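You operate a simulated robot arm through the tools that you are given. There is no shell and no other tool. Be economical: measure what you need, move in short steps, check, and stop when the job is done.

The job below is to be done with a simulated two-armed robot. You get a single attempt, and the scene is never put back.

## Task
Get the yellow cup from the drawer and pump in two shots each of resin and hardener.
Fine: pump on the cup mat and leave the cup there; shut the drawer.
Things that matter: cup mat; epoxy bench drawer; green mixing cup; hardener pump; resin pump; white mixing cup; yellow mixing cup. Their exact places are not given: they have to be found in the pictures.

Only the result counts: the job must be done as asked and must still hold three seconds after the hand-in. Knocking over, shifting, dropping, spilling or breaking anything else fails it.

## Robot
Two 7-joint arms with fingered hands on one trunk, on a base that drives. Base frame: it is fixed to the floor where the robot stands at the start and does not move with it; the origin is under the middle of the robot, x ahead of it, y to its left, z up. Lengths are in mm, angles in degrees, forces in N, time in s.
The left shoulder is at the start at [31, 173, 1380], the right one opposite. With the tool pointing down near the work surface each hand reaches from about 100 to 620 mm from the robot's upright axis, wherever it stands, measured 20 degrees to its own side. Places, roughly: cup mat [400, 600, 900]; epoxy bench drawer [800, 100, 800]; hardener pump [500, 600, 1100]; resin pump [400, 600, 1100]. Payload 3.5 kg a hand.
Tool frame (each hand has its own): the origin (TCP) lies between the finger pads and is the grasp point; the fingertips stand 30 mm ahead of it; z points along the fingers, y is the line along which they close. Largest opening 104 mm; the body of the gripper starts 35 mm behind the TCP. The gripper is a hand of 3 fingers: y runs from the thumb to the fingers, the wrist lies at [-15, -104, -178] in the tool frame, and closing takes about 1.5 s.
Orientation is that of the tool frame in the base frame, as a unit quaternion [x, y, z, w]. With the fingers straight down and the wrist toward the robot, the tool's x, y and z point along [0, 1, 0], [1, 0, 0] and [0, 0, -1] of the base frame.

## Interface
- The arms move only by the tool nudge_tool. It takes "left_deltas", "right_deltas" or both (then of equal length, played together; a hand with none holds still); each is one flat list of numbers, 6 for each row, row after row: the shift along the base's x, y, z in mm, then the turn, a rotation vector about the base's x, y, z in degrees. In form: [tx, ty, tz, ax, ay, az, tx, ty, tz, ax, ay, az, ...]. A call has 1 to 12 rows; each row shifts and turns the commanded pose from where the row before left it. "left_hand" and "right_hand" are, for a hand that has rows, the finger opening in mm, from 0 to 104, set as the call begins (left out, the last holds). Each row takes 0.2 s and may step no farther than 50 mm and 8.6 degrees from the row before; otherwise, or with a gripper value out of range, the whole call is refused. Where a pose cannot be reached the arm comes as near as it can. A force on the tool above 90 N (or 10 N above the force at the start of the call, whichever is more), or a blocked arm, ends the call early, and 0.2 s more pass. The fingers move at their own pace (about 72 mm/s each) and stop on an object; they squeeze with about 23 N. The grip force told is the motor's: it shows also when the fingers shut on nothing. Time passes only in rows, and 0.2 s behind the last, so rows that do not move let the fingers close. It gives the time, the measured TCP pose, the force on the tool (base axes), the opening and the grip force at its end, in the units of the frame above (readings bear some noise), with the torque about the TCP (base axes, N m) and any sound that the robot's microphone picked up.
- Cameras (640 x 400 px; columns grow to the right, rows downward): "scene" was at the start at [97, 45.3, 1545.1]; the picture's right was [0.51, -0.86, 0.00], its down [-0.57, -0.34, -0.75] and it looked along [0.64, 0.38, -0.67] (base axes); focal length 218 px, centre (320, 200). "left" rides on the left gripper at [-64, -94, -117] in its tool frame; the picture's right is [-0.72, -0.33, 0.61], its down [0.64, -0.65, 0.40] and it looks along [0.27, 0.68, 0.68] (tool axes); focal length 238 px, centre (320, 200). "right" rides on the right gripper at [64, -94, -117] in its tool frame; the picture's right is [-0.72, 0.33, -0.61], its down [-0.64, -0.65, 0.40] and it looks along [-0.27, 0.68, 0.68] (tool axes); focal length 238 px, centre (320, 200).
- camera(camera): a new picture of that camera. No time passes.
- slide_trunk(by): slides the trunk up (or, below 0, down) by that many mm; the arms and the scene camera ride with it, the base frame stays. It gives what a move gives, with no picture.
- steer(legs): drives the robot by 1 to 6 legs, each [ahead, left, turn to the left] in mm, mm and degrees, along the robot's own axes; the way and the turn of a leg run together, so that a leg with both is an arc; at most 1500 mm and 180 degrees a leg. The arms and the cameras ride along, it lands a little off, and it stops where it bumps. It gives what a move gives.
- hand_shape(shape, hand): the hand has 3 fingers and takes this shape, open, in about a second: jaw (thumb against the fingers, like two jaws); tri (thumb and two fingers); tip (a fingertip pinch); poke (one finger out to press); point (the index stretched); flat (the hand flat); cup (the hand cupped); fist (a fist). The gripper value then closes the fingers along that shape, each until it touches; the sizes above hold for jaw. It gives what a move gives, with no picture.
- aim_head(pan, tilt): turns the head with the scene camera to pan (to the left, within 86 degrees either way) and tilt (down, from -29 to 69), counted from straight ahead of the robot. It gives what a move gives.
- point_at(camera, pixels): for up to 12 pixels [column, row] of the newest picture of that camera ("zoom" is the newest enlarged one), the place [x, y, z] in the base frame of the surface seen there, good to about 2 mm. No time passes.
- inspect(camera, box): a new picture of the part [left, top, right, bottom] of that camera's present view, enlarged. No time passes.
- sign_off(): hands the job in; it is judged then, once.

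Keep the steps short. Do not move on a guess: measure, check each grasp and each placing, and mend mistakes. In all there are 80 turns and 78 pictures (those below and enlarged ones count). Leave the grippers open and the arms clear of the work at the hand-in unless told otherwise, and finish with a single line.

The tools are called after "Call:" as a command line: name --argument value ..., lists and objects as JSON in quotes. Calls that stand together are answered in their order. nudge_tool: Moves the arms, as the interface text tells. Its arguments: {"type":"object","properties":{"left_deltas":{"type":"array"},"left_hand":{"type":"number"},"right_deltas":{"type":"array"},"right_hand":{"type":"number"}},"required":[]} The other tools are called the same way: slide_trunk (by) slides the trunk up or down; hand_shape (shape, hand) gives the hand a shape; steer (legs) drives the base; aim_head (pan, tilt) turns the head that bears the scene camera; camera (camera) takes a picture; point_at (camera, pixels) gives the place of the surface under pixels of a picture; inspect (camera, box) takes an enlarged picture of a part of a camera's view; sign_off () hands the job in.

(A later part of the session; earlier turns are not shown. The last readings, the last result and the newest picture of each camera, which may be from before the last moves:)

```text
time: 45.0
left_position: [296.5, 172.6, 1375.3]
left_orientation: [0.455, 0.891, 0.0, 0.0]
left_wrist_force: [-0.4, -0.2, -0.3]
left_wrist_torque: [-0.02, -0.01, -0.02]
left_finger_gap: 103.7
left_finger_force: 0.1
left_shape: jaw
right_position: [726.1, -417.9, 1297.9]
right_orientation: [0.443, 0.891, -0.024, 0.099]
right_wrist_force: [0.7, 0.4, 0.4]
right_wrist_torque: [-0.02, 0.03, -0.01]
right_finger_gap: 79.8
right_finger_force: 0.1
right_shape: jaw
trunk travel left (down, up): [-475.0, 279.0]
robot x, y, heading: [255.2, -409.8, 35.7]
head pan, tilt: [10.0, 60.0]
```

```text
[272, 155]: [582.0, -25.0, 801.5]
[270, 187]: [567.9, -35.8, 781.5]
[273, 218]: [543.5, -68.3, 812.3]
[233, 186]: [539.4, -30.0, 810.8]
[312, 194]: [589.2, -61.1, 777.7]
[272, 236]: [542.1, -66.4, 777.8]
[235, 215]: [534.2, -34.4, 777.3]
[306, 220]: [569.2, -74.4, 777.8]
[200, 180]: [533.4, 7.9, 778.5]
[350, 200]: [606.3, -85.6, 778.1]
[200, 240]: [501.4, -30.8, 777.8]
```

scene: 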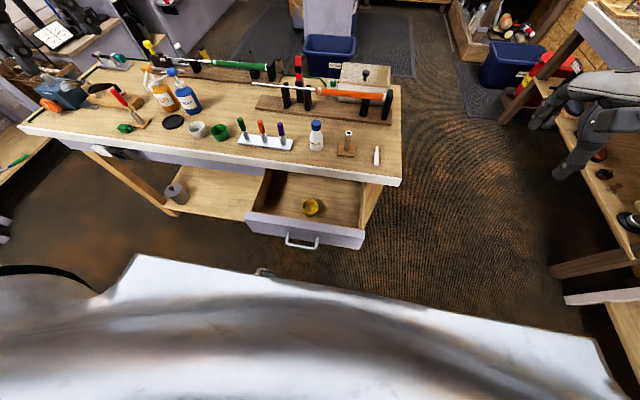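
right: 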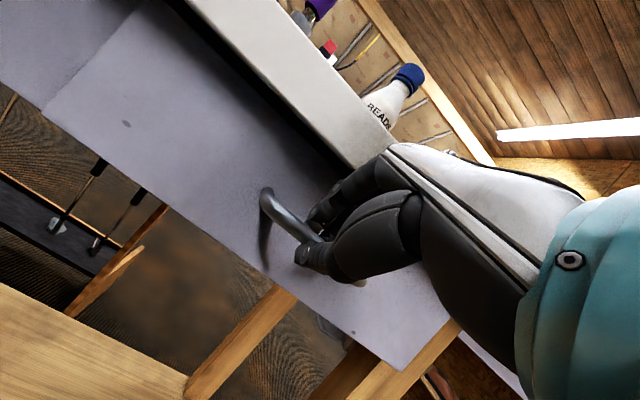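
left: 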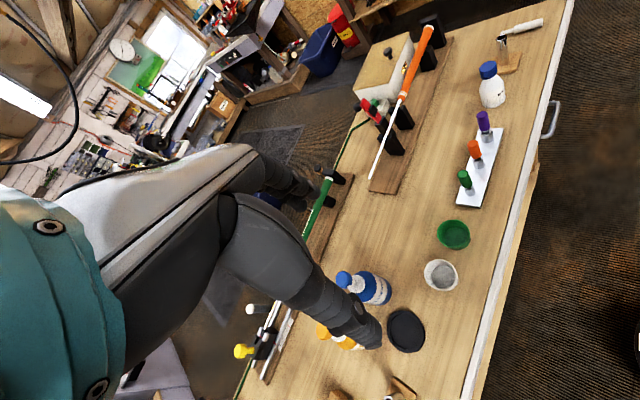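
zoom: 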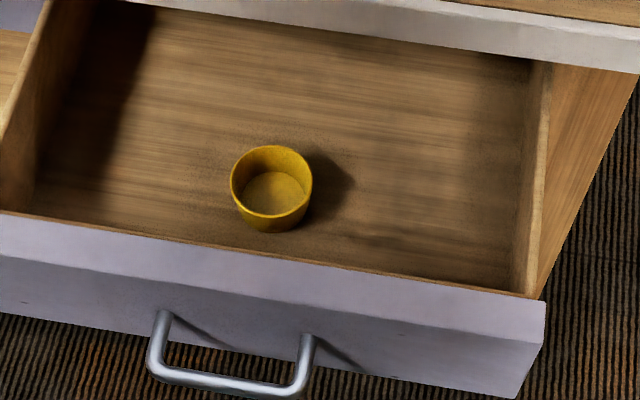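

Cup centre ≈ (566, −46), Ø64, rim z 812, base z 778. I'll grip with the left hand turned −90° about vertical (fingers closing along the drawer width, wrist to the left). Move above at z 960 first.

Call:
nudge_tool --left_deltas '[24, -20, -37, 0, 0, -8.2, 24, -20, -37, 0, 0, -8.2, 24, -20, -38, 0, 0, -8.2, 24, -20, -38, 0, 0, -8.2, 24, -20, -38, 0, 0, -8.2, 25, -20, -38, 0, 0, -8.2, 25, -20, -38, 0, 0, -8.2, 25, -20, -38, 0, 0, -8.2, 25, -20, -38, 0, 0, -8.2, 25, -20, -38, 0, 0, -8.2, 25, -19, -37, 0, 0, -8.0, 0, 0, 0, 0, 0, 0]' --left_hand 100

Call:
camera --camera "left"

Call:
inspect --camera "scene" --box '[220, 130, 420, 255]'

```text
time: 47.6
left_position: [566.3, -41.0, 959.4]
left_orientation: [0.952, 0.307, 0.0, -0.001]
left_wrist_force: [0.5, 0.6, -0.4]
left_wrist_torque: [0.03, -0.01, -0.01]
left_finger_gap: 100.4
left_finger_force: 0.0
left_shape: jaw
right_position: [725.4, -417.7, 1299.0]
right_orientation: [0.443, 0.891, -0.023, 0.099]
right_wrist_force: [0.2, -0.2, -0.6]
right_wrist_torque: [-0.01, -0.03, 0.01]
right_finger_gap: 80.0
right_finger_force: 0.1
right_shape: jaw
trunk travel left (down, up): [-475.0, 279.0]
robot x, y, heading: [258.7, -407.9, 35.6]
head pan, tilt: [10.0, 60.0]
```

```text
49 pictures are left
```

left: 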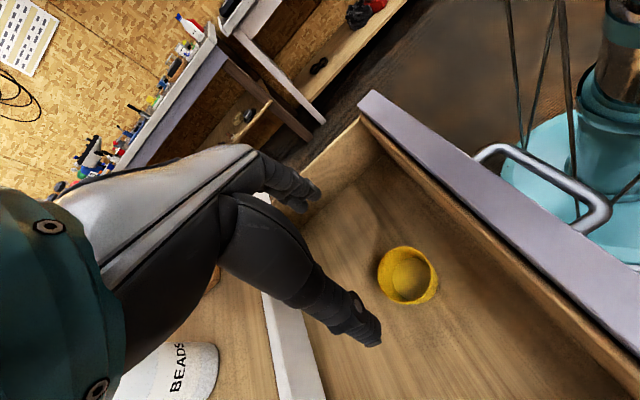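

```text
3.20 times, centred on (320, 192) of scene
```

zoom: 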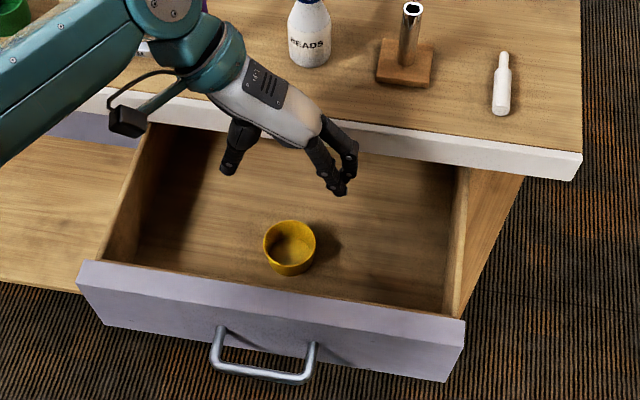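

I check clearance of the wrist to bottle and table edge before going down.

Call:
point_at --camera "zoom" --pixels '[[310, 50], [170, 10], [220, 70], [270, 90], [310, 120], [232, 150], [340, 190], [290, 228], [267, 245], [314, 248], [290, 270]]'

```text
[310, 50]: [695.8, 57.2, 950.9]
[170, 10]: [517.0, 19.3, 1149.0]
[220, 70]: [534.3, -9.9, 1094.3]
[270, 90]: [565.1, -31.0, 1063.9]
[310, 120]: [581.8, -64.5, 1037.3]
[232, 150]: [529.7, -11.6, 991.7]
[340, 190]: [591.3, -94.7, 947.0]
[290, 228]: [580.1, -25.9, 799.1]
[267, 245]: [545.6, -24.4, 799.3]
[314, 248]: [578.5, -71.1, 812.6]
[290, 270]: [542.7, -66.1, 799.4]
```

Clear. Cup centre refined to (562, −47). Descend to TCP z 814 (tips 6 mm over the drawer floor).

Call:
nudge_tool --left_deltas '[-2, -3, -36, 0, 0, 0, -2, -3, -36, 0, 0, 0, 0, 0, -36, 0, 0, 0, 0, 0, -37, 0, 0, 0, 0, 0, 0, 0, 0, 0]'

Call:
inspect --camera "scene" --box '[240, 160, 400, 260]'

Call:
camera --camera "left"

```text
time: 48.8
left_position: [555.4, -59.2, 816.8]
left_orientation: [0.951, 0.308, 0.0, -0.001]
left_wrist_force: [1.0, 0.1, 0.0]
left_wrist_torque: [0.02, 0.01, -0.03]
left_finger_gap: 100.4
left_finger_force: 0.0
left_shape: jaw
left hand out of reach, approached as far as the arm can: row 4
right_position: [726.1, -416.0, 1298.7]
right_orientation: [0.443, 0.89, -0.023, 0.1]
right_wrist_force: [-0.2, 0.3, 0.5]
right_wrist_torque: [0.02, 0.01, 0.01]
right_finger_gap: 79.8
right_finger_force: 0.2
right_shape: jaw
trunk travel left (down, up): [-475.0, 279.0]
robot x, y, heading: [254.7, -411.7, 35.8]
head pan, tilt: [10.0, 60.0]
```

```text
4.00 times, centred on (320, 210) of scene
```

zoom: 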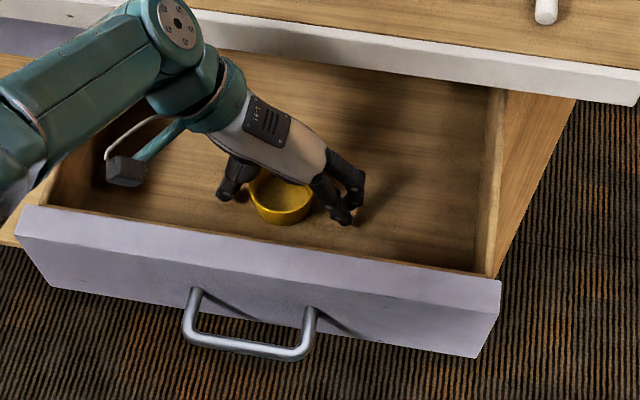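

```text
46 pictures are left
```

left: 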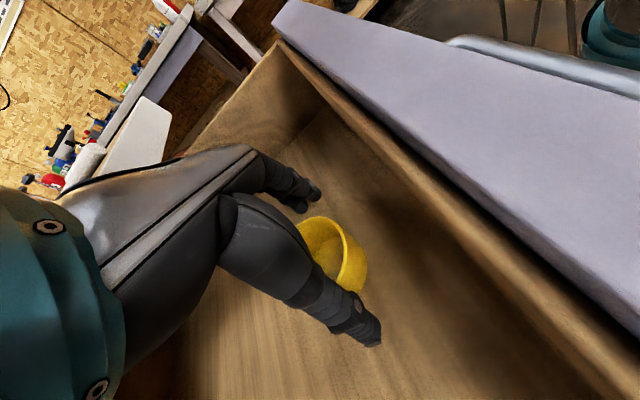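

The arm ran out of reach at the bottom (12 mm short). I raise the hand 60 mm with correct xy, and lower with the trunk instead.

Call:
nudge_tool --left_deltas '[0, 0, 30, 0, 0, 0, 7, 12, 30, 0, 0, 0, 0, 0, 0, 0, 0, 0]'

Call:
slide_trunk --by -62

Call:
camera --camera "left"

```text
time: 49.6
left_position: [560.5, -47.7, 879.4]
left_orientation: [0.951, 0.308, 0.0, -0.001]
left_wrist_force: [-0.4, -0.1, -0.3]
left_wrist_torque: [0.02, -0.01, -0.01]
left_finger_gap: 100.2
left_finger_force: 0.0
left_shape: jaw
right_position: [726.4, -416.6, 1297.6]
right_orientation: [0.443, 0.891, -0.023, 0.099]
right_wrist_force: [0.0, 0.0, -0.2]
right_wrist_torque: [0.0, 0.02, 0.01]
right_finger_gap: 79.8
right_finger_force: 0.0
right_shape: jaw
trunk travel left (down, up): [-475.0, 279.0]
robot x, y, heading: [254.4, -413.1, 36.3]
head pan, tilt: [10.0, 60.0]
```

```text
time: 50.6
left_position: [562.7, -47.3, 816.7]
left_orientation: [0.951, 0.309, -0.001, 0.0]
left_wrist_force: [0.0, -0.8, 0.0]
left_wrist_torque: [0.0, 0.01, -0.02]
left_finger_gap: 100.5
left_finger_force: 0.1
left_shape: jaw
right_position: [726.1, -418.0, 1236.1]
right_orientation: [0.443, 0.891, -0.024, 0.099]
right_wrist_force: [0.5, 0.0, 0.9]
right_wrist_torque: [-0.02, 0.0, 0.0]
right_finger_gap: 79.7
right_finger_force: 0.1
right_shape: jaw
trunk travel left (down, up): [-413.0, 341.0]
robot x, y, heading: [257.5, -409.7, 36.1]
head pan, tilt: [10.0, 60.0]
```

```text
45 pictures are left
```

left: 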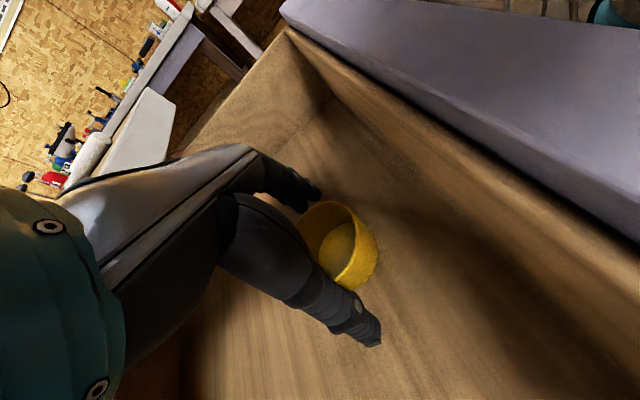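

Call:
point_at --camera "left" --pixels '[[372, 222], [377, 250], [348, 290], [340, 204], [340, 262], [308, 192], [370, 340], [320, 240]]'

```text
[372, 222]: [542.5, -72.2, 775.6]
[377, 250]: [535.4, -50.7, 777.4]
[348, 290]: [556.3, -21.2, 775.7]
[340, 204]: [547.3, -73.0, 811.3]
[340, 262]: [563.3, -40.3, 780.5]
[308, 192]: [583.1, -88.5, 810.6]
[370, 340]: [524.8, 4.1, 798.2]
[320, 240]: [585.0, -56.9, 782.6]
```

Rim points fit a centre of ≈(563,−47), matching the TCP. Close the left hand.

Call:
nudge_tool --left_deltas '[0, 0, -2, 0, 0, 0, 0, 0, 0, 0, 0, 0, 0, 0, 0, 0, 0, 0, 0, 0, 0, 0, 0, 0, 0, 0, 0, 0, 0, 0, 0, 0, 0, 0, 0, 0]' --left_hand 40

Call:
camera --camera "left"

```text
time: 52.0
left_position: [562.5, -48.2, 813.2]
left_orientation: [0.951, 0.309, 0.0, 0.0]
left_wrist_force: [-0.6, -1.1, 0.4]
left_wrist_torque: [0.0, 0.0, 0.02]
left_finger_gap: 47.1
left_finger_force: 22.9
left_shape: jaw
right_position: [726.4, -417.0, 1236.6]
right_orientation: [0.443, 0.89, -0.024, 0.099]
right_wrist_force: [0.1, 1.3, 0.8]
right_wrist_torque: [-0.01, 0.01, 0.0]
right_finger_gap: 79.7
right_finger_force: 0.1
right_shape: jaw
trunk travel left (down, up): [-413.0, 341.0]
robot x, y, heading: [255.6, -411.7, 35.7]
head pan, tilt: [10.0, 60.0]
```

```text
44 pictures are left
```

left: 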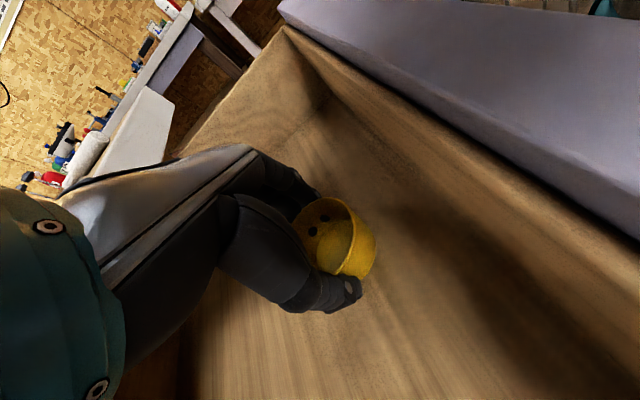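

Gripped (22.9 N at 47 mm). Lift 30 mm and check.

Call:
nudge_tool --left_deltas '[0, 0, 15, 0, 0, 0, 0, 0, 15, 0, 0, 0, 0, 0, 0, 0, 0, 0]'

Call:
camera --camera "left"

Call:
inspect --camera "scene" --box '[240, 160, 400, 260]'

```text
time: 52.8
left_position: [563.0, -47.5, 844.6]
left_orientation: [0.951, 0.309, 0.0, -0.001]
left_wrist_force: [0.2, 0.8, -0.5]
left_wrist_torque: [0.0, 0.03, 0.04]
left_finger_gap: 47.3
left_finger_force: 23.0
left_shape: jaw
right_position: [726.0, -417.9, 1235.7]
right_orientation: [0.443, 0.891, -0.024, 0.098]
right_wrist_force: [0.0, 0.4, -0.1]
right_wrist_torque: [0.08, -0.01, -0.04]
right_finger_gap: 79.7
right_finger_force: 0.1
right_shape: jaw
trunk travel left (down, up): [-413.0, 341.0]
robot x, y, heading: [256.8, -411.8, 35.8]
head pan, tilt: [10.0, 60.0]
```

```text
43 pictures are left
```

left: 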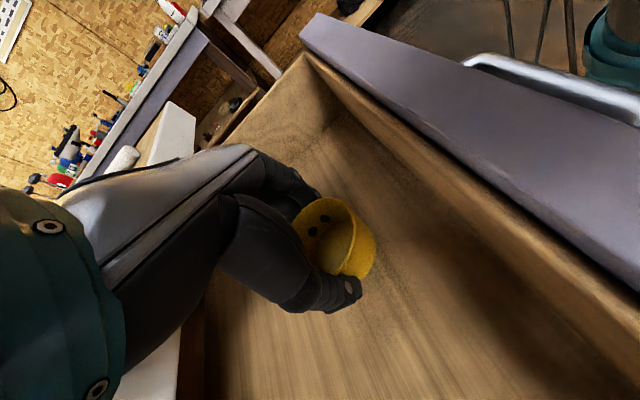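

```text
4.00 times, centred on (320, 210) of scene
```

zoom: 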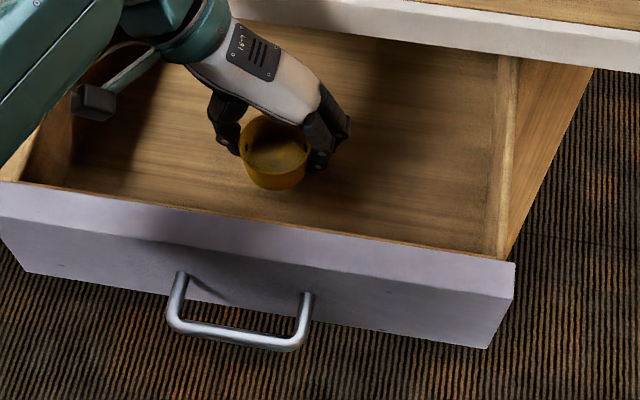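

Held. Lift up to z≈1090 and raise the trunk back, then study the pumps.

Call:
nudge_tool --left_deltas '[0, 0, 40, 0, 0, 0, 0, 0, 40, 0, 0, 0, 0, 0, 40, 0, 0, 0, -10, -7, 40, 0, 0, 0, -15, -11, 40, 0, 0, 0, -15, -11, 40, 0, 0, 0, 0, 0, 0, 0, 0, 0]'

Call:
slide_trunk --by 162

Call:
steer --legs '[[-60, 0, 0], [0, 500, 0]]'

Call:
aim_head --pan 15 --tilt 50

Call:
camera --camera "scene"

```text
time: 54.4
left_position: [523.7, -77.6, 1079.7]
left_orientation: [0.951, 0.309, 0.0, -0.001]
left_wrist_force: [-0.2, 0.2, -0.4]
left_wrist_torque: [0.02, -0.03, 0.01]
left_finger_gap: 47.4
left_finger_force: 22.7
left_shape: jaw
right_position: [726.5, -418.0, 1237.2]
right_orientation: [0.443, 0.891, -0.024, 0.1]
right_wrist_force: [0.3, -0.2, -0.6]
right_wrist_torque: [0.01, -0.03, 0.02]
right_finger_gap: 79.4
right_finger_force: 0.0
right_shape: jaw
trunk travel left (down, up): [-413.0, 341.0]
robot x, y, heading: [253.2, -410.0, 36.0]
head pan, tilt: [10.0, 60.0]
```

```text
time: 56.2
left_position: [523.2, -76.4, 1246.2]
left_orientation: [0.951, 0.309, -0.001, 0.0]
left_wrist_force: [0.6, -0.4, -1.4]
left_wrist_torque: [0.0, 0.0, -0.01]
left_finger_gap: 47.2
left_finger_force: 22.7
left_shape: jaw
right_position: [726.4, -417.5, 1397.3]
right_orientation: [0.443, 0.891, -0.023, 0.099]
right_wrist_force: [-0.3, 0.4, 0.4]
right_wrist_torque: [-0.02, 0.0, -0.01]
right_finger_gap: 79.7
right_finger_force: 0.1
right_shape: jaw
trunk travel left (down, up): [-575.0, 179.0]
robot x, y, heading: [252.2, -408.9, 35.9]
head pan, tilt: [10.0, 60.0]
```

```text
time: 59.7
left_position: [183.1, 291.3, 1246.9]
left_orientation: [0.951, 0.309, -0.001, 0.0]
left_wrist_force: [-0.1, -0.2, -0.4]
left_wrist_torque: [0.04, 0.02, 0.0]
left_finger_gap: 47.1
left_finger_force: 22.9
left_shape: jaw
right_position: [385.9, -49.2, 1397.7]
right_orientation: [0.443, 0.891, -0.024, 0.099]
right_wrist_force: [-0.6, -0.3, 0.5]
right_wrist_torque: [-0.01, 0.02, -0.03]
right_finger_gap: 79.8
right_finger_force: 0.0
right_shape: jaw
trunk travel left (down, up): [-575.0, 179.0]
robot x, y, heading: [-87.1, -42.4, 36.2]
head pan, tilt: [10.0, 60.0]
```

```text
time: 60.5
left_position: [183.0, 291.9, 1244.5]
left_orientation: [0.951, 0.31, 0.001, 0.0]
left_wrist_force: [-0.4, -0.1, -0.6]
left_wrist_torque: [0.0, -0.02, 0.02]
left_finger_gap: 47.1
left_finger_force: 23.2
left_shape: jaw
right_position: [385.8, -48.0, 1398.3]
right_orientation: [0.442, 0.891, -0.024, 0.098]
right_wrist_force: [0.5, 0.2, -0.1]
right_wrist_torque: [0.01, -0.01, 0.04]
right_finger_gap: 79.9
right_finger_force: 0.0
right_shape: jaw
trunk travel left (down, up): [-575.0, 179.0]
robot x, y, heading: [-86.9, -42.1, 36.1]
head pan, tilt: [15.0, 50.0]
```

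```text
41 pictures are left
```

scene: 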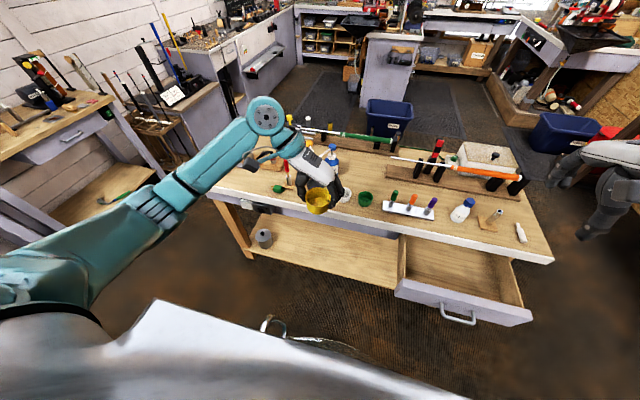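

The hand hides the pumps. Shift the hand 130 mm left and look.

Call:
nudge_tool --left_deltas '[-25, 35, 0, 0, 0, 0, -25, 35, 0, 0, 0, 0, -25, 36, 0, 0, 0, 0, 0, 0, 0, 0, 0, 0]'

Call:
aim_head --pan 15 --tilt 40

Call:
inspect --camera "scene" --box '[260, 130, 420, 230]'

```text
time: 61.5
left_position: [107.1, 399.6, 1246.8]
left_orientation: [0.951, 0.31, 0.0, -0.001]
left_wrist_force: [-0.3, -0.4, -0.9]
left_wrist_torque: [0.02, 0.01, 0.01]
left_finger_gap: 47.0
left_finger_force: 23.4
left_shape: jaw
right_position: [385.6, -49.4, 1397.7]
right_orientation: [0.442, 0.891, -0.024, 0.099]
right_wrist_force: [-1.0, 0.4, -0.2]
right_wrist_torque: [-0.04, -0.01, 0.02]
right_finger_gap: 79.7
right_finger_force: 0.1
right_shape: jaw
trunk travel left (down, up): [-575.0, 179.0]
robot x, y, heading: [-85.7, -39.7, 35.9]
head pan, tilt: [15.0, 50.0]
```

```text
time: 62.2
left_position: [107.5, 399.4, 1247.7]
left_orientation: [0.951, 0.309, 0.0, 0.0]
left_wrist_force: [0.1, -0.2, -1.1]
left_wrist_torque: [-0.02, 0.02, -0.01]
left_finger_gap: 46.9
left_finger_force: 23.2
left_shape: jaw
right_position: [385.4, -49.4, 1398.9]
right_orientation: [0.443, 0.891, -0.024, 0.099]
right_wrist_force: [-0.1, 0.7, -0.3]
right_wrist_torque: [0.02, 0.0, 0.01]
right_finger_gap: 79.8
right_finger_force: 0.0
right_shape: jaw
trunk travel left (down, up): [-575.0, 179.0]
robot x, y, heading: [-87.3, -41.2, 36.0]
head pan, tilt: [15.0, 40.0]
```

```text
4.00 times, centred on (340, 180) of scene
```

zoom: 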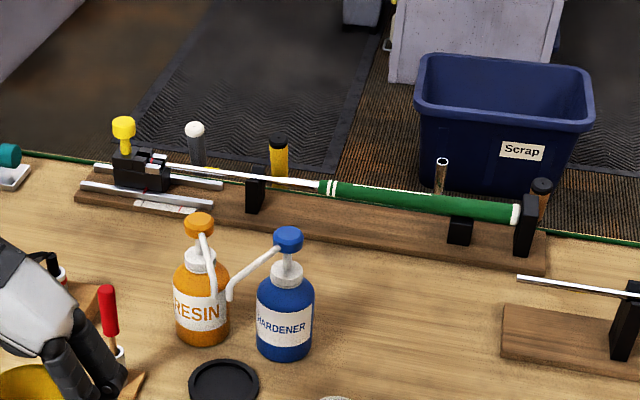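

Now the spouts show. Measure heads, spout tips, bottle bodies and mat.

Call:
point_at --camera "zoom" --pixels '[[200, 218], [213, 294], [205, 245], [288, 232], [230, 296], [232, 280], [262, 256], [285, 290], [203, 280], [223, 385], [191, 385], [258, 385]]'

Call:
inspect --camera "scene" --box '[290, 170, 370, 240]'

```text
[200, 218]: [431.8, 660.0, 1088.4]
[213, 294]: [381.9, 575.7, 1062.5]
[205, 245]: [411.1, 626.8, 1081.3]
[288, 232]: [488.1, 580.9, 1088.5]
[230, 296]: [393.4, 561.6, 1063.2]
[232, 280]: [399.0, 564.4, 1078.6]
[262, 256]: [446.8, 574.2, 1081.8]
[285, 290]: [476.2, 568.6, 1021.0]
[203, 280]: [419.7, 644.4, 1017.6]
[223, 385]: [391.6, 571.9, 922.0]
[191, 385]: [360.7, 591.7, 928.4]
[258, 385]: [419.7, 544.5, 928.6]
```

```text
5.71 times, centred on (330, 205) of scene
```

zoom: 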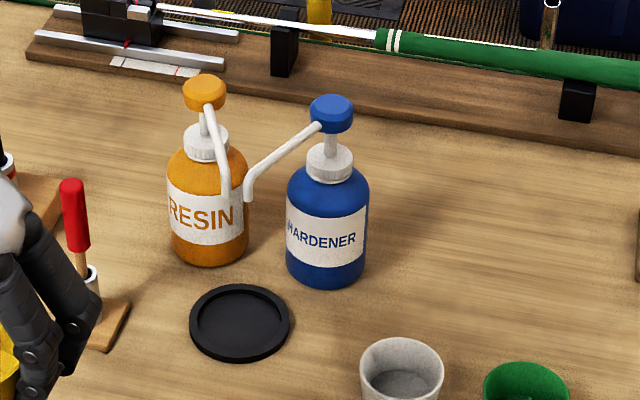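

Both spout tips hang over the mat centre ((382,576) and (393,562), z≈1060); mat centre ≈(390,568), floor z 922, rim 928. A hand with its wrist toward me slants away below the spouts, so that's how I'll place the cup. First I shut the drawer to free the floor: shift base right 195 / back 65, lower the trunk, and bring the right hand down, straight, fingers shut, in front of the handle while the left hand (cup) rises.

Call:
steer --legs '[[-65, 0, 0], [0, -195, 0]]'

Call:
slide_trunk --by -300

Call:
nudge_tool --right_deltas '[-12, 11, -43, 2.5, 2.9, -0.4, -12, 11, -44, 2.5, 2.9, -0.4, -12, 11, -44, 2.6, 2.9, -0.5, -12, 12, -44, 0, 0, 0, -13, 12, -44, 0, 0, 0, -13, 12, -44, 0, 0, 0, 0, 0, 0, 0, 0, 0]' --left_deltas '[0, 0, 33, 0, 0, 0, 0, 0, 33, 0, 0, 0, 0, 0, 33, 0, 0, 0, 0, 0, 33, 0, 0, 0, 0, 0, 33, 0, 0, 0, 0, 0, 33, 0, 0, 0, 0, 0, 0, 0, 0, 0]' --right_hand 0

Call:
aim_head --pan -10 --tilt 50

Call:
camera --camera "scene"

```text
time: 64.3
left_position: [166.3, 206.4, 1247.4]
left_orientation: [0.95, 0.311, 0.0, 0.0]
left_wrist_force: [0.2, 0.5, 0.6]
left_wrist_torque: [0.02, 0.01, 0.02]
left_finger_gap: 47.1
left_finger_force: 22.5
left_shape: jaw
right_position: [445.9, -240.4, 1397.9]
right_orientation: [0.441, 0.891, -0.023, 0.1]
right_wrist_force: [0.3, 0.3, 1.0]
right_wrist_torque: [-0.02, 0.0, 0.02]
right_finger_gap: 79.9
right_finger_force: 0.0
right_shape: jaw
trunk travel left (down, up): [-575.0, 179.0]
robot x, y, heading: [-24.9, -233.4, 36.5]
head pan, tilt: [15.0, 40.0]
```

```text
time: 67.3
left_position: [166.2, 206.0, 947.2]
left_orientation: [0.95, 0.311, 0.001, 0.0]
left_wrist_force: [1.7, 0.6, 0.1]
left_wrist_torque: [-0.02, -0.01, -0.02]
left_finger_gap: 46.9
left_finger_force: 23.0
left_shape: jaw
right_position: [460.9, -229.9, 1077.0]
right_orientation: [0.439, 0.893, -0.053, 0.084]
right_wrist_force: [0.0, -0.1, 0.4]
right_wrist_torque: [-0.01, 0.02, 0.03]
right_finger_gap: 79.9
right_finger_force: 0.1
right_shape: jaw
trunk travel left (down, up): [-275.0, 479.0]
robot x, y, heading: [-24.7, -235.6, 36.3]
head pan, tilt: [15.0, 40.0]
```

```text
time: 68.9
left_position: [166.7, 205.8, 1146.3]
left_orientation: [0.951, 0.311, 0.001, 0.0]
left_wrist_force: [0.1, -0.7, -0.2]
left_wrist_torque: [0.01, 0.01, 0.01]
left_finger_gap: 47.2
left_finger_force: 23.0
left_shape: jaw
right_position: [398.5, -153.5, 813.4]
right_orientation: [0.447, 0.894, -0.026, -0.014]
right_wrist_force: [0.1, -0.1, -0.2]
right_wrist_torque: [0.01, 0.01, -0.01]
right_finger_gap: 0.0
right_finger_force: 23.0
right_shape: jaw
right hand out of reach, approached as far as the arm can: row 1, 2
trunk travel left (down, up): [-275.0, 479.0]
robot x, y, heading: [-25.0, -232.9, 36.1]
head pan, tilt: [15.0, 40.0]
```

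```text
time: 69.8
left_position: [166.5, 207.0, 1145.3]
left_orientation: [0.951, 0.311, 0.0, 0.0]
left_wrist_force: [0.0, 0.3, -0.6]
left_wrist_torque: [0.0, -0.02, 0.02]
left_finger_gap: 47.2
left_finger_force: 23.0
left_shape: jaw
right_position: [398.7, -154.1, 814.5]
right_orientation: [0.447, 0.894, -0.026, -0.014]
right_wrist_force: [0.2, -0.1, 0.7]
right_wrist_torque: [-0.03, 0.01, -0.02]
right_finger_gap: 0.0
right_finger_force: 23.1
right_shape: jaw
trunk travel left (down, up): [-275.0, 479.0]
robot x, y, heading: [-24.3, -237.5, 35.9]
head pan, tilt: [-10.0, 50.0]
```

```text
38 pictures are left
```

scene: 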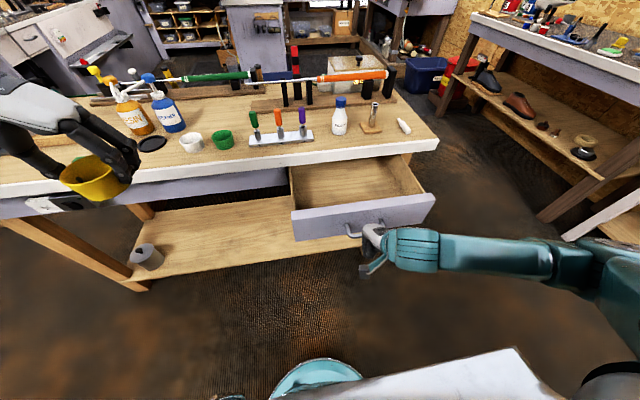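

Fingers are just in front of the bar (s=235 vs 270), z matches. Drive ahead 160.

Call:
steer --legs '[[160, 0, 0]]'

Call:
camera --camera "scene"

```text
time: 71.2
left_position: [299.1, 300.4, 1144.8]
left_orientation: [0.951, 0.31, 0.0, 0.0]
left_wrist_force: [0.0, 0.1, -0.8]
left_wrist_torque: [0.02, -0.02, 0.0]
left_finger_gap: 47.3
left_finger_force: 22.9
left_shape: jaw
right_position: [527.3, -61.1, 815.0]
right_orientation: [0.448, 0.894, -0.027, -0.014]
right_wrist_force: [0.3, 0.2, -0.2]
right_wrist_torque: [-0.01, -0.01, -0.04]
right_finger_gap: 0.1
right_finger_force: 23.2
right_shape: jaw
trunk travel left (down, up): [-275.0, 479.0]
robot x, y, heading: [100.9, -142.0, 36.2]
head pan, tilt: [-10.0, 50.0]
```

```text
37 pictures are left
```

scene: 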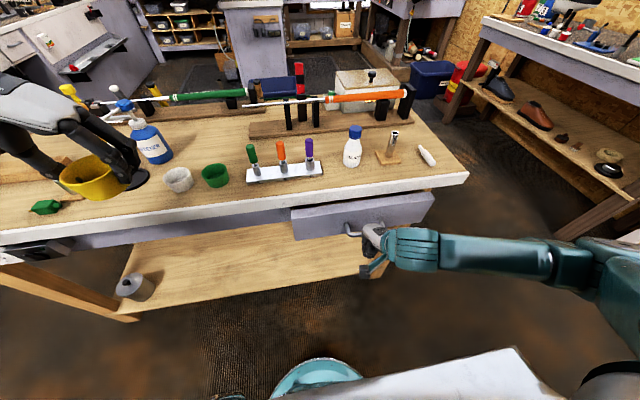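

Drawer is moving in. TCP s=394; about 100 more. Drive 97.

Call:
steer --legs '[[97, 0, 0]]'

Call:
inspect --camera "scene" --box '[240, 160, 480, 310]'

Call:
point_at --camera "zoom" --pixels '[[200, 150], [130, 155], [400, 120], [250, 150], [280, 185], [60, 160], [300, 110]]'

```text
time: 72.4
left_position: [371.8, 351.8, 1148.4]
left_orientation: [0.951, 0.31, 0.003, -0.001]
left_wrist_force: [-1.1, -0.1, -0.8]
left_wrist_torque: [-0.02, -0.05, 0.02]
left_finger_gap: 47.0
left_finger_force: 23.1
left_shape: jaw
right_position: [596.6, -11.3, 813.4]
right_orientation: [0.448, 0.893, -0.034, -0.018]
right_wrist_force: [-44.5, -48.7, 10.9]
right_wrist_torque: [0.73, -1.3, -0.98]
right_finger_gap: 0.1
right_finger_force: 22.9
right_shape: jaw
trunk travel left (down, up): [-275.0, 479.0]
robot x, y, heading: [180.1, -83.7, 35.9]
head pan, tilt: [-10.0, 50.0]
```

```text
2.67 times, centred on (360, 235) of scene
```

zoom: 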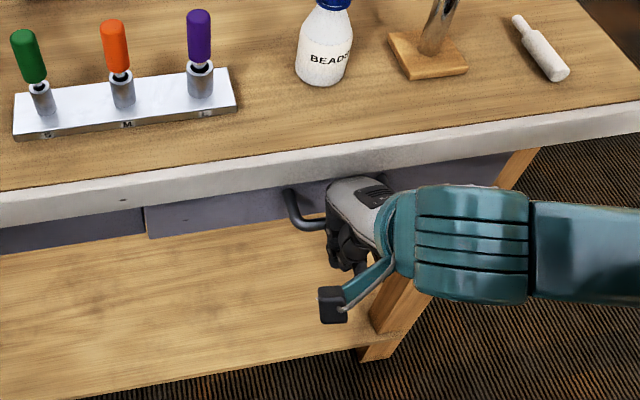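

```text
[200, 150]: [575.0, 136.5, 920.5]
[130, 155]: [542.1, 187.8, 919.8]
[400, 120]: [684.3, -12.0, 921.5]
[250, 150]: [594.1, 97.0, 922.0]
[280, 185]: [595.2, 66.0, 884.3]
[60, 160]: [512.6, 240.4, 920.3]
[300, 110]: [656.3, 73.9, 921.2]
```

Force rose to 66 N: end stop, probably. Check the drawer face depth.

Call:
point_at --camera "zoom" --pixels '[[180, 215], [230, 210], [260, 205], [305, 222], [290, 200], [100, 225], [470, 170], [500, 170]]'

```text
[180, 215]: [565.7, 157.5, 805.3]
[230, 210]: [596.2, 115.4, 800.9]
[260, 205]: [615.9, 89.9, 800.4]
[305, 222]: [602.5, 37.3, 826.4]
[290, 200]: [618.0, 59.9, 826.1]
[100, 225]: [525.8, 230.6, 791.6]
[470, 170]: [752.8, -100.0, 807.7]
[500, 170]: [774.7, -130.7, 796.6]
```

Drawer face is back at s≈553 and bar at 512, same as at the start: shut. Back off 90, raise trunk 200, lift the right hand, drive left 300.

Call:
steer --legs '[[-90, 0, 0]]'

Call:
slide_trunk --by 200

Call:
nudge_tool --right_deltas '[0, -10, 40, 0, 0, 0, 0, -10, 40, 0, 0, 0, 0, -10, 40, 0, 0, 0, 0, -10, 40, 0, 0, 0, 0, -10, 40, 0, 0, 0, 0, -10, 40, 0, 0, 0, 0, 0, 40, 0, 0, 0, 0, 0, 40, 0, 0, 0, 0, 0, 0, 0, 0, 0]' --right_hand 100

Call:
steer --legs '[[0, 310, 0]]'

Call:
aim_head --pan 5 --tilt 50

Call:
camera --camera "scene"

```text
time: 73.5
left_position: [302.9, 303.3, 1146.1]
left_orientation: [0.951, 0.31, 0.001, -0.001]
left_wrist_force: [-0.3, 0.1, -1.0]
left_wrist_torque: [0.01, 0.0, 0.02]
left_finger_gap: 46.9
left_finger_force: 23.0
left_shape: jaw
right_position: [528.5, -61.5, 811.4]
right_orientation: [0.447, 0.893, -0.036, -0.018]
right_wrist_force: [-0.5, 0.0, 0.4]
right_wrist_torque: [0.02, 0.0, 0.03]
right_finger_gap: 0.0
right_finger_force: 22.6
right_shape: jaw
trunk travel left (down, up): [-275.0, 479.0]
robot x, y, heading: [111.7, -133.3, 36.0]
head pan, tilt: [-10.0, 50.0]
```

```text
time: 75.6
left_position: [304.4, 303.4, 1344.9]
left_orientation: [0.951, 0.309, 0.0, -0.001]
left_wrist_force: [-0.5, -0.3, -1.0]
left_wrist_torque: [0.0, 0.01, 0.02]
left_finger_gap: 47.2
left_finger_force: 22.7
left_shape: jaw
right_position: [528.0, -61.1, 1011.1]
right_orientation: [0.447, 0.893, -0.038, -0.018]
right_wrist_force: [-0.7, -0.1, 0.6]
right_wrist_torque: [-0.01, 0.02, 0.0]
right_finger_gap: 0.0
right_finger_force: 23.0
right_shape: jaw
trunk travel left (down, up): [-475.0, 279.0]
robot x, y, heading: [110.8, -131.7, 35.8]
head pan, tilt: [-10.0, 50.0]
```

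```text
time: 77.6
left_position: [302.1, 304.1, 1345.4]
left_orientation: [0.951, 0.31, -0.001, 0.0]
left_wrist_force: [-0.1, -0.2, -0.8]
left_wrist_torque: [0.01, 0.01, -0.02]
left_finger_gap: 47.0
left_finger_force: 23.2
left_shape: jaw
right_position: [529.8, -118.7, 1332.7]
right_orientation: [0.448, 0.893, -0.038, -0.017]
right_wrist_force: [-0.4, 0.6, 0.0]
right_wrist_torque: [-0.02, 0.0, 0.05]
right_finger_gap: 99.8
right_finger_force: 0.0
right_shape: jaw
right hand out of reach, approached as far as the arm can: row 5
trunk travel left (down, up): [-475.0, 279.0]
robot x, y, heading: [109.4, -134.3, 35.8]
head pan, tilt: [-10.0, 50.0]
```

```text
time: 79.7
left_position: [123.6, 552.0, 1345.5]
left_orientation: [0.951, 0.308, 0.0, 0.0]
left_wrist_force: [-0.5, 0.6, -0.3]
left_wrist_torque: [0.01, 0.0, 0.03]
left_finger_gap: 47.3
left_finger_force: 23.6
left_shape: jaw
right_position: [348.9, 129.9, 1333.0]
right_orientation: [0.448, 0.893, -0.038, -0.018]
right_wrist_force: [0.3, 0.4, -0.1]
right_wrist_torque: [0.0, -0.03, 0.0]
right_finger_gap: 100.1
right_finger_force: 0.0
right_shape: jaw
trunk travel left (down, up): [-475.0, 279.0]
robot x, y, heading: [-70.4, 116.4, 36.1]
head pan, tilt: [-10.0, 50.0]
```

```text
time: 80.5
left_position: [125.4, 551.8, 1345.3]
left_orientation: [0.951, 0.309, 0.0, 0.0]
left_wrist_force: [-0.1, -0.1, -1.1]
left_wrist_torque: [0.02, 0.04, 0.02]
left_finger_gap: 47.3
left_finger_force: 22.5
left_shape: jaw
right_position: [350.3, 128.7, 1331.2]
right_orientation: [0.448, 0.893, -0.037, -0.017]
right_wrist_force: [0.0, 0.5, -0.4]
right_wrist_torque: [-0.01, 0.01, 0.0]
right_finger_gap: 100.2
right_finger_force: 0.0
right_shape: jaw
trunk travel left (down, up): [-475.0, 279.0]
robot x, y, heading: [-68.1, 114.1, 36.0]
head pan, tilt: [5.0, 50.0]
```

```text
35 pictures are left
```

scene: 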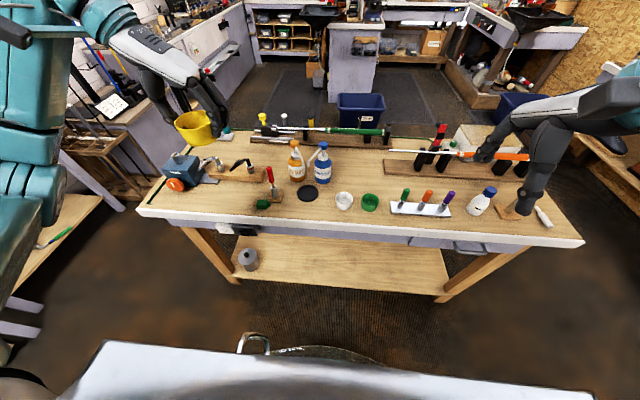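

Drawer shut in view. Measure obstacles near the mat, then drive ahead 180.

Call:
inspect --camera "scene" --box '[240, 130, 370, 215]'

Call:
point_at --camera "scene" --pixels '[[269, 172], [272, 184], [277, 197], [262, 204], [307, 193], [299, 193], [317, 193], [308, 186], [308, 200], [295, 145], [322, 146], [343, 194]]'

Call:
steer --legs '[[180, 0, 0]]'

```text
4.71 times, centred on (305, 172) of scene
```

zoom: 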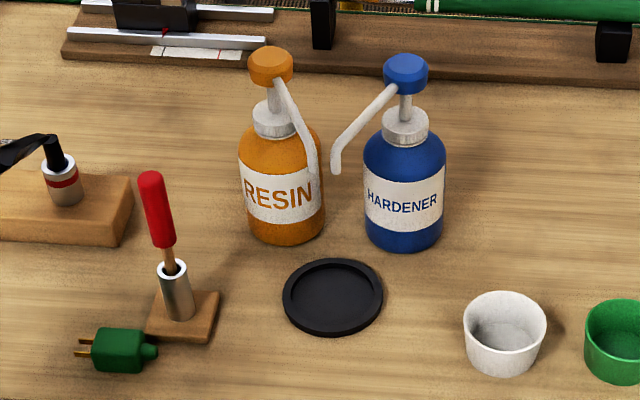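

```text
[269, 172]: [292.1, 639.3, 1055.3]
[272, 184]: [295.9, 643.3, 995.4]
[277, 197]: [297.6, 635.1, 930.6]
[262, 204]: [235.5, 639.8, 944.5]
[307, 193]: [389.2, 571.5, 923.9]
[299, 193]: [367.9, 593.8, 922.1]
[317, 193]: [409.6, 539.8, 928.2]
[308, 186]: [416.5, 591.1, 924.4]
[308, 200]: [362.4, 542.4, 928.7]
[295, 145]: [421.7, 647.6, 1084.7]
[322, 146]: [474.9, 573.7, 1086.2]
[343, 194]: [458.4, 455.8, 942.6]
```

```text
time: 82.0
left_position: [268.2, 657.2, 1344.9]
left_orientation: [0.951, 0.309, 0.0, 0.0]
left_wrist_force: [0.4, 0.4, -0.4]
left_wrist_torque: [-0.04, 0.0, -0.03]
left_finger_gap: 46.7
left_finger_force: 22.8
left_shape: jaw
right_position: [493.9, 233.7, 1332.7]
right_orientation: [0.447, 0.893, -0.037, -0.017]
right_wrist_force: [0.9, -0.4, 0.6]
right_wrist_torque: [0.03, 0.01, -0.02]
right_finger_gap: 100.0
right_finger_force: 0.0
right_shape: jaw
trunk travel left (down, up): [-475.0, 279.0]
robot x, y, heading: [74.9, 216.8, 36.0]
head pan, tilt: [5.0, 50.0]
```

Screwdriver stands at s=610, t=−351 (115 mm left of the mat). Turn the hand back +90° (wrist toward me) while moving to in front of the mat at z 1195.

Call:
nudge_tool --left_deltas '[4, -13, -14, 0, 0, 8.2, 4, -13, -14, 0, 0, 8.2, 4, -13, -14, 0, 0, 8.2, 4, -13, -14, 0, 0, 8.2, 4, -13, -14, 0, 0, 8.2, 4, -13, -14, 0, 0, 8.2, 4, -13, -14, 0, 0, 8.2, 5, -13, -13, 0, 0, 8.2, 5, -13, -13, 0, 0, 8.2, 5, -13, -13, 0, 0, 8.2, 4, -12, -13, 0, 0, 8.0, 0, 0, 0, 0, 0, 0]'

Call:
camera --camera "left"

```text
time: 84.6
left_position: [314.4, 515.7, 1195.4]
left_orientation: [0.453, 0.891, 0.0, 0.0]
left_wrist_force: [-0.5, 0.0, 0.2]
left_wrist_torque: [0.02, 0.0, -0.02]
left_finger_gap: 46.8
left_finger_force: 23.0
left_shape: jaw
right_position: [493.5, 234.8, 1333.1]
right_orientation: [0.447, 0.893, -0.037, -0.017]
right_wrist_force: [-0.3, -0.2, -0.2]
right_wrist_torque: [0.01, -0.03, 0.0]
right_finger_gap: 99.9
right_finger_force: 0.0
right_shape: jaw
trunk travel left (down, up): [-475.0, 279.0]
robot x, y, heading: [75.2, 218.1, 36.0]
head pan, tilt: [5.0, 50.0]
```

```text
33 pictures are left
```

left: 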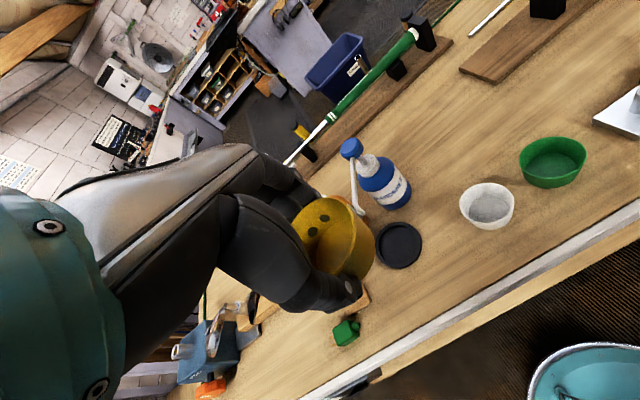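

Measure where the cup sits relative to the TCP.

Call:
inspect --camera "left" --box '[270, 170, 430, 310]'

Call:
point_at --camera "left" --pixels '[[337, 199], [358, 207], [372, 230], [374, 252], [362, 277], [345, 240], [325, 265], [310, 232], [355, 240], [340, 274]]'

```text
2.86 times, centred on (350, 240) of left
```

zoom: 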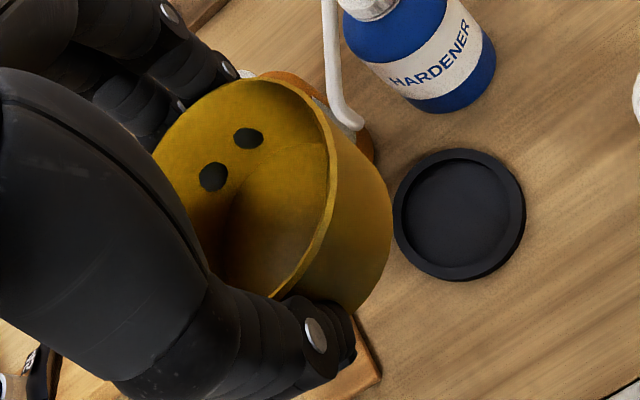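

```text
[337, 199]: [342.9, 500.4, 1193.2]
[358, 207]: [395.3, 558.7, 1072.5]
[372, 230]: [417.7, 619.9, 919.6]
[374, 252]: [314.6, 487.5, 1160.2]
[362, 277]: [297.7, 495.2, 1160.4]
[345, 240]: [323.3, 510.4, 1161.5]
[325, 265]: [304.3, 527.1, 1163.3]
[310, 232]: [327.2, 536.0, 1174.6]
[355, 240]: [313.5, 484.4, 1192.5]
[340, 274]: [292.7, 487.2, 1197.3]
```

Cup is centred on the TCP, base 36 mm below it. Now measure the mat rim precisely in this zoom.

Call:
point_at --camera "zoom" --pixels '[[399, 205], [520, 200], [457, 154], [465, 268], [415, 172], [505, 250], [418, 250], [504, 168], [455, 210], [412, 205], [500, 205]]'

Call:
nudge_tool --left_deltas '[0, 0, -45, 0, 0, 0, 0, 0, -45, 0, 0, 0, 0, 0, -45, 0, 0, 0, 0, 0, -45, 0, 0, 0, 0, 0, -40, 0, 0, 0, 0, 0, 0, 0, 0, 0]'

Call:
inspect --camera "scene" --box '[230, 150, 390, 280]'

```text
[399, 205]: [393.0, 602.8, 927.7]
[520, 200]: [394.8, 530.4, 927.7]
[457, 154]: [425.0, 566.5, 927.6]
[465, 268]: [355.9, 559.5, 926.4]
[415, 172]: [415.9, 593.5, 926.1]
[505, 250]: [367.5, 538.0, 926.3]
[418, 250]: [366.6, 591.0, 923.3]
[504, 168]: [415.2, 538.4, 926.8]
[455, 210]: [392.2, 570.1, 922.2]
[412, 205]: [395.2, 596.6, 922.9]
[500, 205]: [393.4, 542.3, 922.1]
```

```text
time: 86.0
left_position: [314.6, 514.0, 973.9]
left_orientation: [0.454, 0.891, 0.001, -0.001]
left_wrist_force: [-0.2, -0.2, 0.1]
left_wrist_torque: [0.0, 0.03, 0.01]
left_finger_gap: 46.6
left_finger_force: 22.6
left_shape: jaw
right_position: [493.4, 234.3, 1332.2]
right_orientation: [0.447, 0.893, -0.036, -0.018]
right_wrist_force: [0.0, 0.1, 0.2]
right_wrist_torque: [-0.01, 0.01, -0.06]
right_finger_gap: 99.8
right_finger_force: 0.0
right_shape: jaw
trunk travel left (down, up): [-475.0, 279.0]
robot x, y, heading: [73.1, 216.6, 36.0]
head pan, tilt: [5.0, 50.0]
```

```text
3.08 times, centred on (310, 215) of scene
```

zoom: 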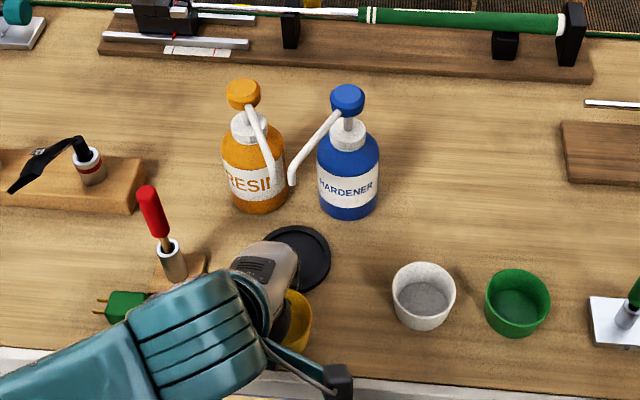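

Mat centre is (391, 566). Slide the cup forward under the spouts at base height ~938, in 4 rows.

Call:
nudge_tool --left_deltas '[19, 13, 0, 0, 0, 0, 19, 13, 0, 0, 0, 0, 19, 13, 0, 0, 0, 0, 19, 13, 0, 0, 0, 0, 0, 0, 0, 0, 0, 0]'

Call:
camera --camera "left"

Call:
inspect --camera "scene" --box '[230, 130, 390, 260]'

```text
time: 87.2
left_position: [383.0, 561.6, 967.2]
left_orientation: [0.455, 0.891, -0.008, -0.006]
left_wrist_force: [-31.1, -20.5, -39.0]
left_wrist_torque: [1.43, -2.61, 0.28]
left_finger_gap: 46.6
left_finger_force: 22.7
left_shape: jaw
right_position: [490.5, 233.0, 1332.7]
right_orientation: [0.448, 0.893, -0.036, -0.017]
right_wrist_force: [0.1, -0.5, 0.1]
right_wrist_torque: [0.01, 0.04, -0.01]
right_finger_gap: 100.0
right_finger_force: 0.0
right_shape: jaw
trunk travel left (down, up): [-475.0, 279.0]
robot x, y, heading: [74.7, 217.4, 36.0]
head pan, tilt: [5.0, 50.0]
```

```text
30 pictures are left
```

left: 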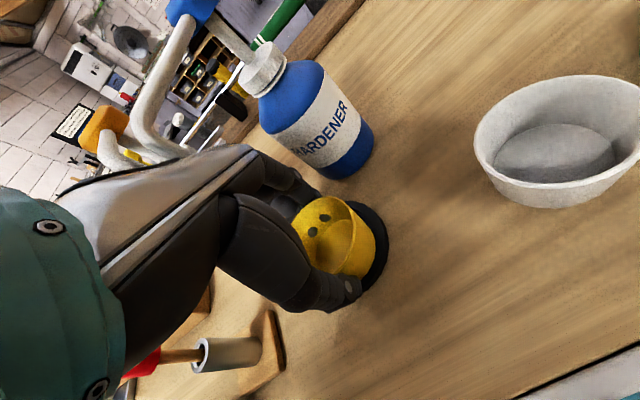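

```text
3.08 times, centred on (310, 195) of scene
```

zoom: 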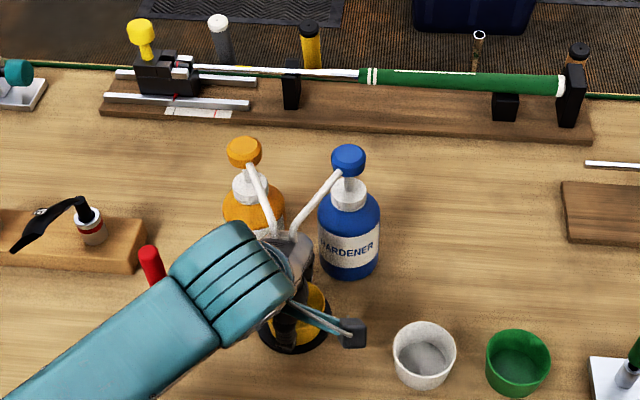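

Contact: the hand's back touches the spouts (about 54 N), so straight-down won't do. I back straight off at once, to (321,528), and check the bottles.

Call:
nudge_tool --left_deltas '[-12, -8, 0, 0, 0, 0, -12, -8, 0, 0, 0, 0, -13, -6, 0, 0, 0, 0, -13, -6, 0, 0, 0, 0, -12, -5, 0, 0, 0, 0, 0, 0, 0, 0, 0, 0]'

Call:
inspect --camera "scene" --box '[230, 130, 390, 260]'

Call:
point_at --camera "zoom" --pixels '[[243, 148], [348, 156], [274, 235], [292, 235], [250, 190], [348, 195]]'

```text
time: 88.6
left_position: [327.5, 534.0, 975.8]
left_orientation: [0.453, 0.891, 0.001, 0.0]
left_wrist_force: [0.1, 0.4, -0.7]
left_wrist_torque: [0.01, 0.0, -0.01]
left_finger_gap: 46.4
left_finger_force: 22.8
left_shape: jaw
right_position: [493.4, 235.4, 1331.3]
right_orientation: [0.447, 0.893, -0.037, -0.018]
right_wrist_force: [-0.1, -0.3, 0.6]
right_wrist_torque: [0.0, 0.01, -0.02]
right_finger_gap: 100.1
right_finger_force: 0.2
right_shape: jaw
trunk travel left (down, up): [-475.0, 279.0]
robot x, y, heading: [73.8, 218.6, 35.9]
head pan, tilt: [5.0, 50.0]
```

```text
3.08 times, centred on (310, 195) of scene
```

zoom: 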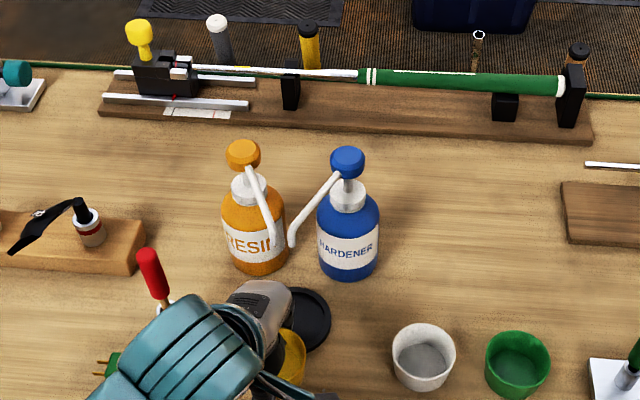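

```text
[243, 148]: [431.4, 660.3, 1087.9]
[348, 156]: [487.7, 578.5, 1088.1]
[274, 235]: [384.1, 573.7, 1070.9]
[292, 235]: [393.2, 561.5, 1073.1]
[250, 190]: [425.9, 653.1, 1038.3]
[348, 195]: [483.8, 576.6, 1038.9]
```

Bottles unmoved. Set the cup down on the bare bench just in front of the mat at (321,528) for regripping with a forward-tilted hand.

Call:
nudge_tool --left_deltas '[-6, -5, -8, 0, 0, 0, 0, 0, -8, 0, 0, 0, 0, 0, -2, 0, 0, 0, 0, 0, 0, 0, 0, 0]'

Call:
camera --camera "left"

Call:
point_at --camera "left" --pixels '[[374, 252], [374, 258], [380, 275], [355, 240], [362, 277]]'

```text
time: 89.6
left_position: [322.7, 528.2, 958.2]
left_orientation: [0.454, 0.891, 0.0, -0.001]
left_wrist_force: [-0.7, -0.5, 0.1]
left_wrist_torque: [0.01, 0.01, 0.0]
left_finger_gap: 46.5
left_finger_force: 22.8
left_shape: jaw
right_position: [492.9, 233.9, 1331.9]
right_orientation: [0.448, 0.893, -0.037, -0.018]
right_wrist_force: [0.5, 0.0, -0.6]
right_wrist_torque: [-0.03, -0.02, 0.0]
right_finger_gap: 99.8
right_finger_force: 0.0
right_shape: jaw
trunk travel left (down, up): [-475.0, 279.0]
robot x, y, heading: [74.8, 218.7, 35.7]
head pan, tilt: [5.0, 50.0]
```

```text
27 pictures are left
```

left: 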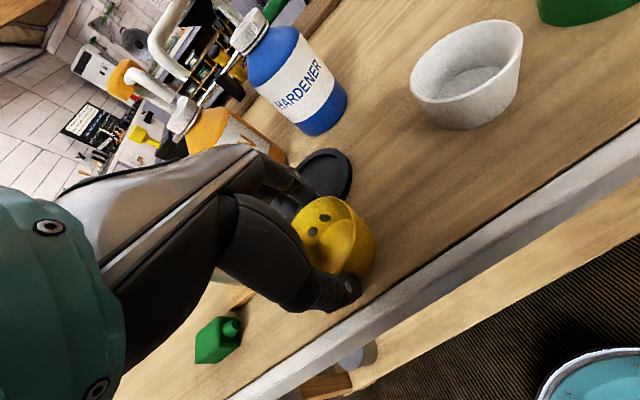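

```text
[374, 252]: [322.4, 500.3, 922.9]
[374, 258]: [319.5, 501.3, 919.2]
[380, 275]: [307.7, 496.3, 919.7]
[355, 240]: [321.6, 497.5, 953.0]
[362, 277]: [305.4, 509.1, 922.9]
```

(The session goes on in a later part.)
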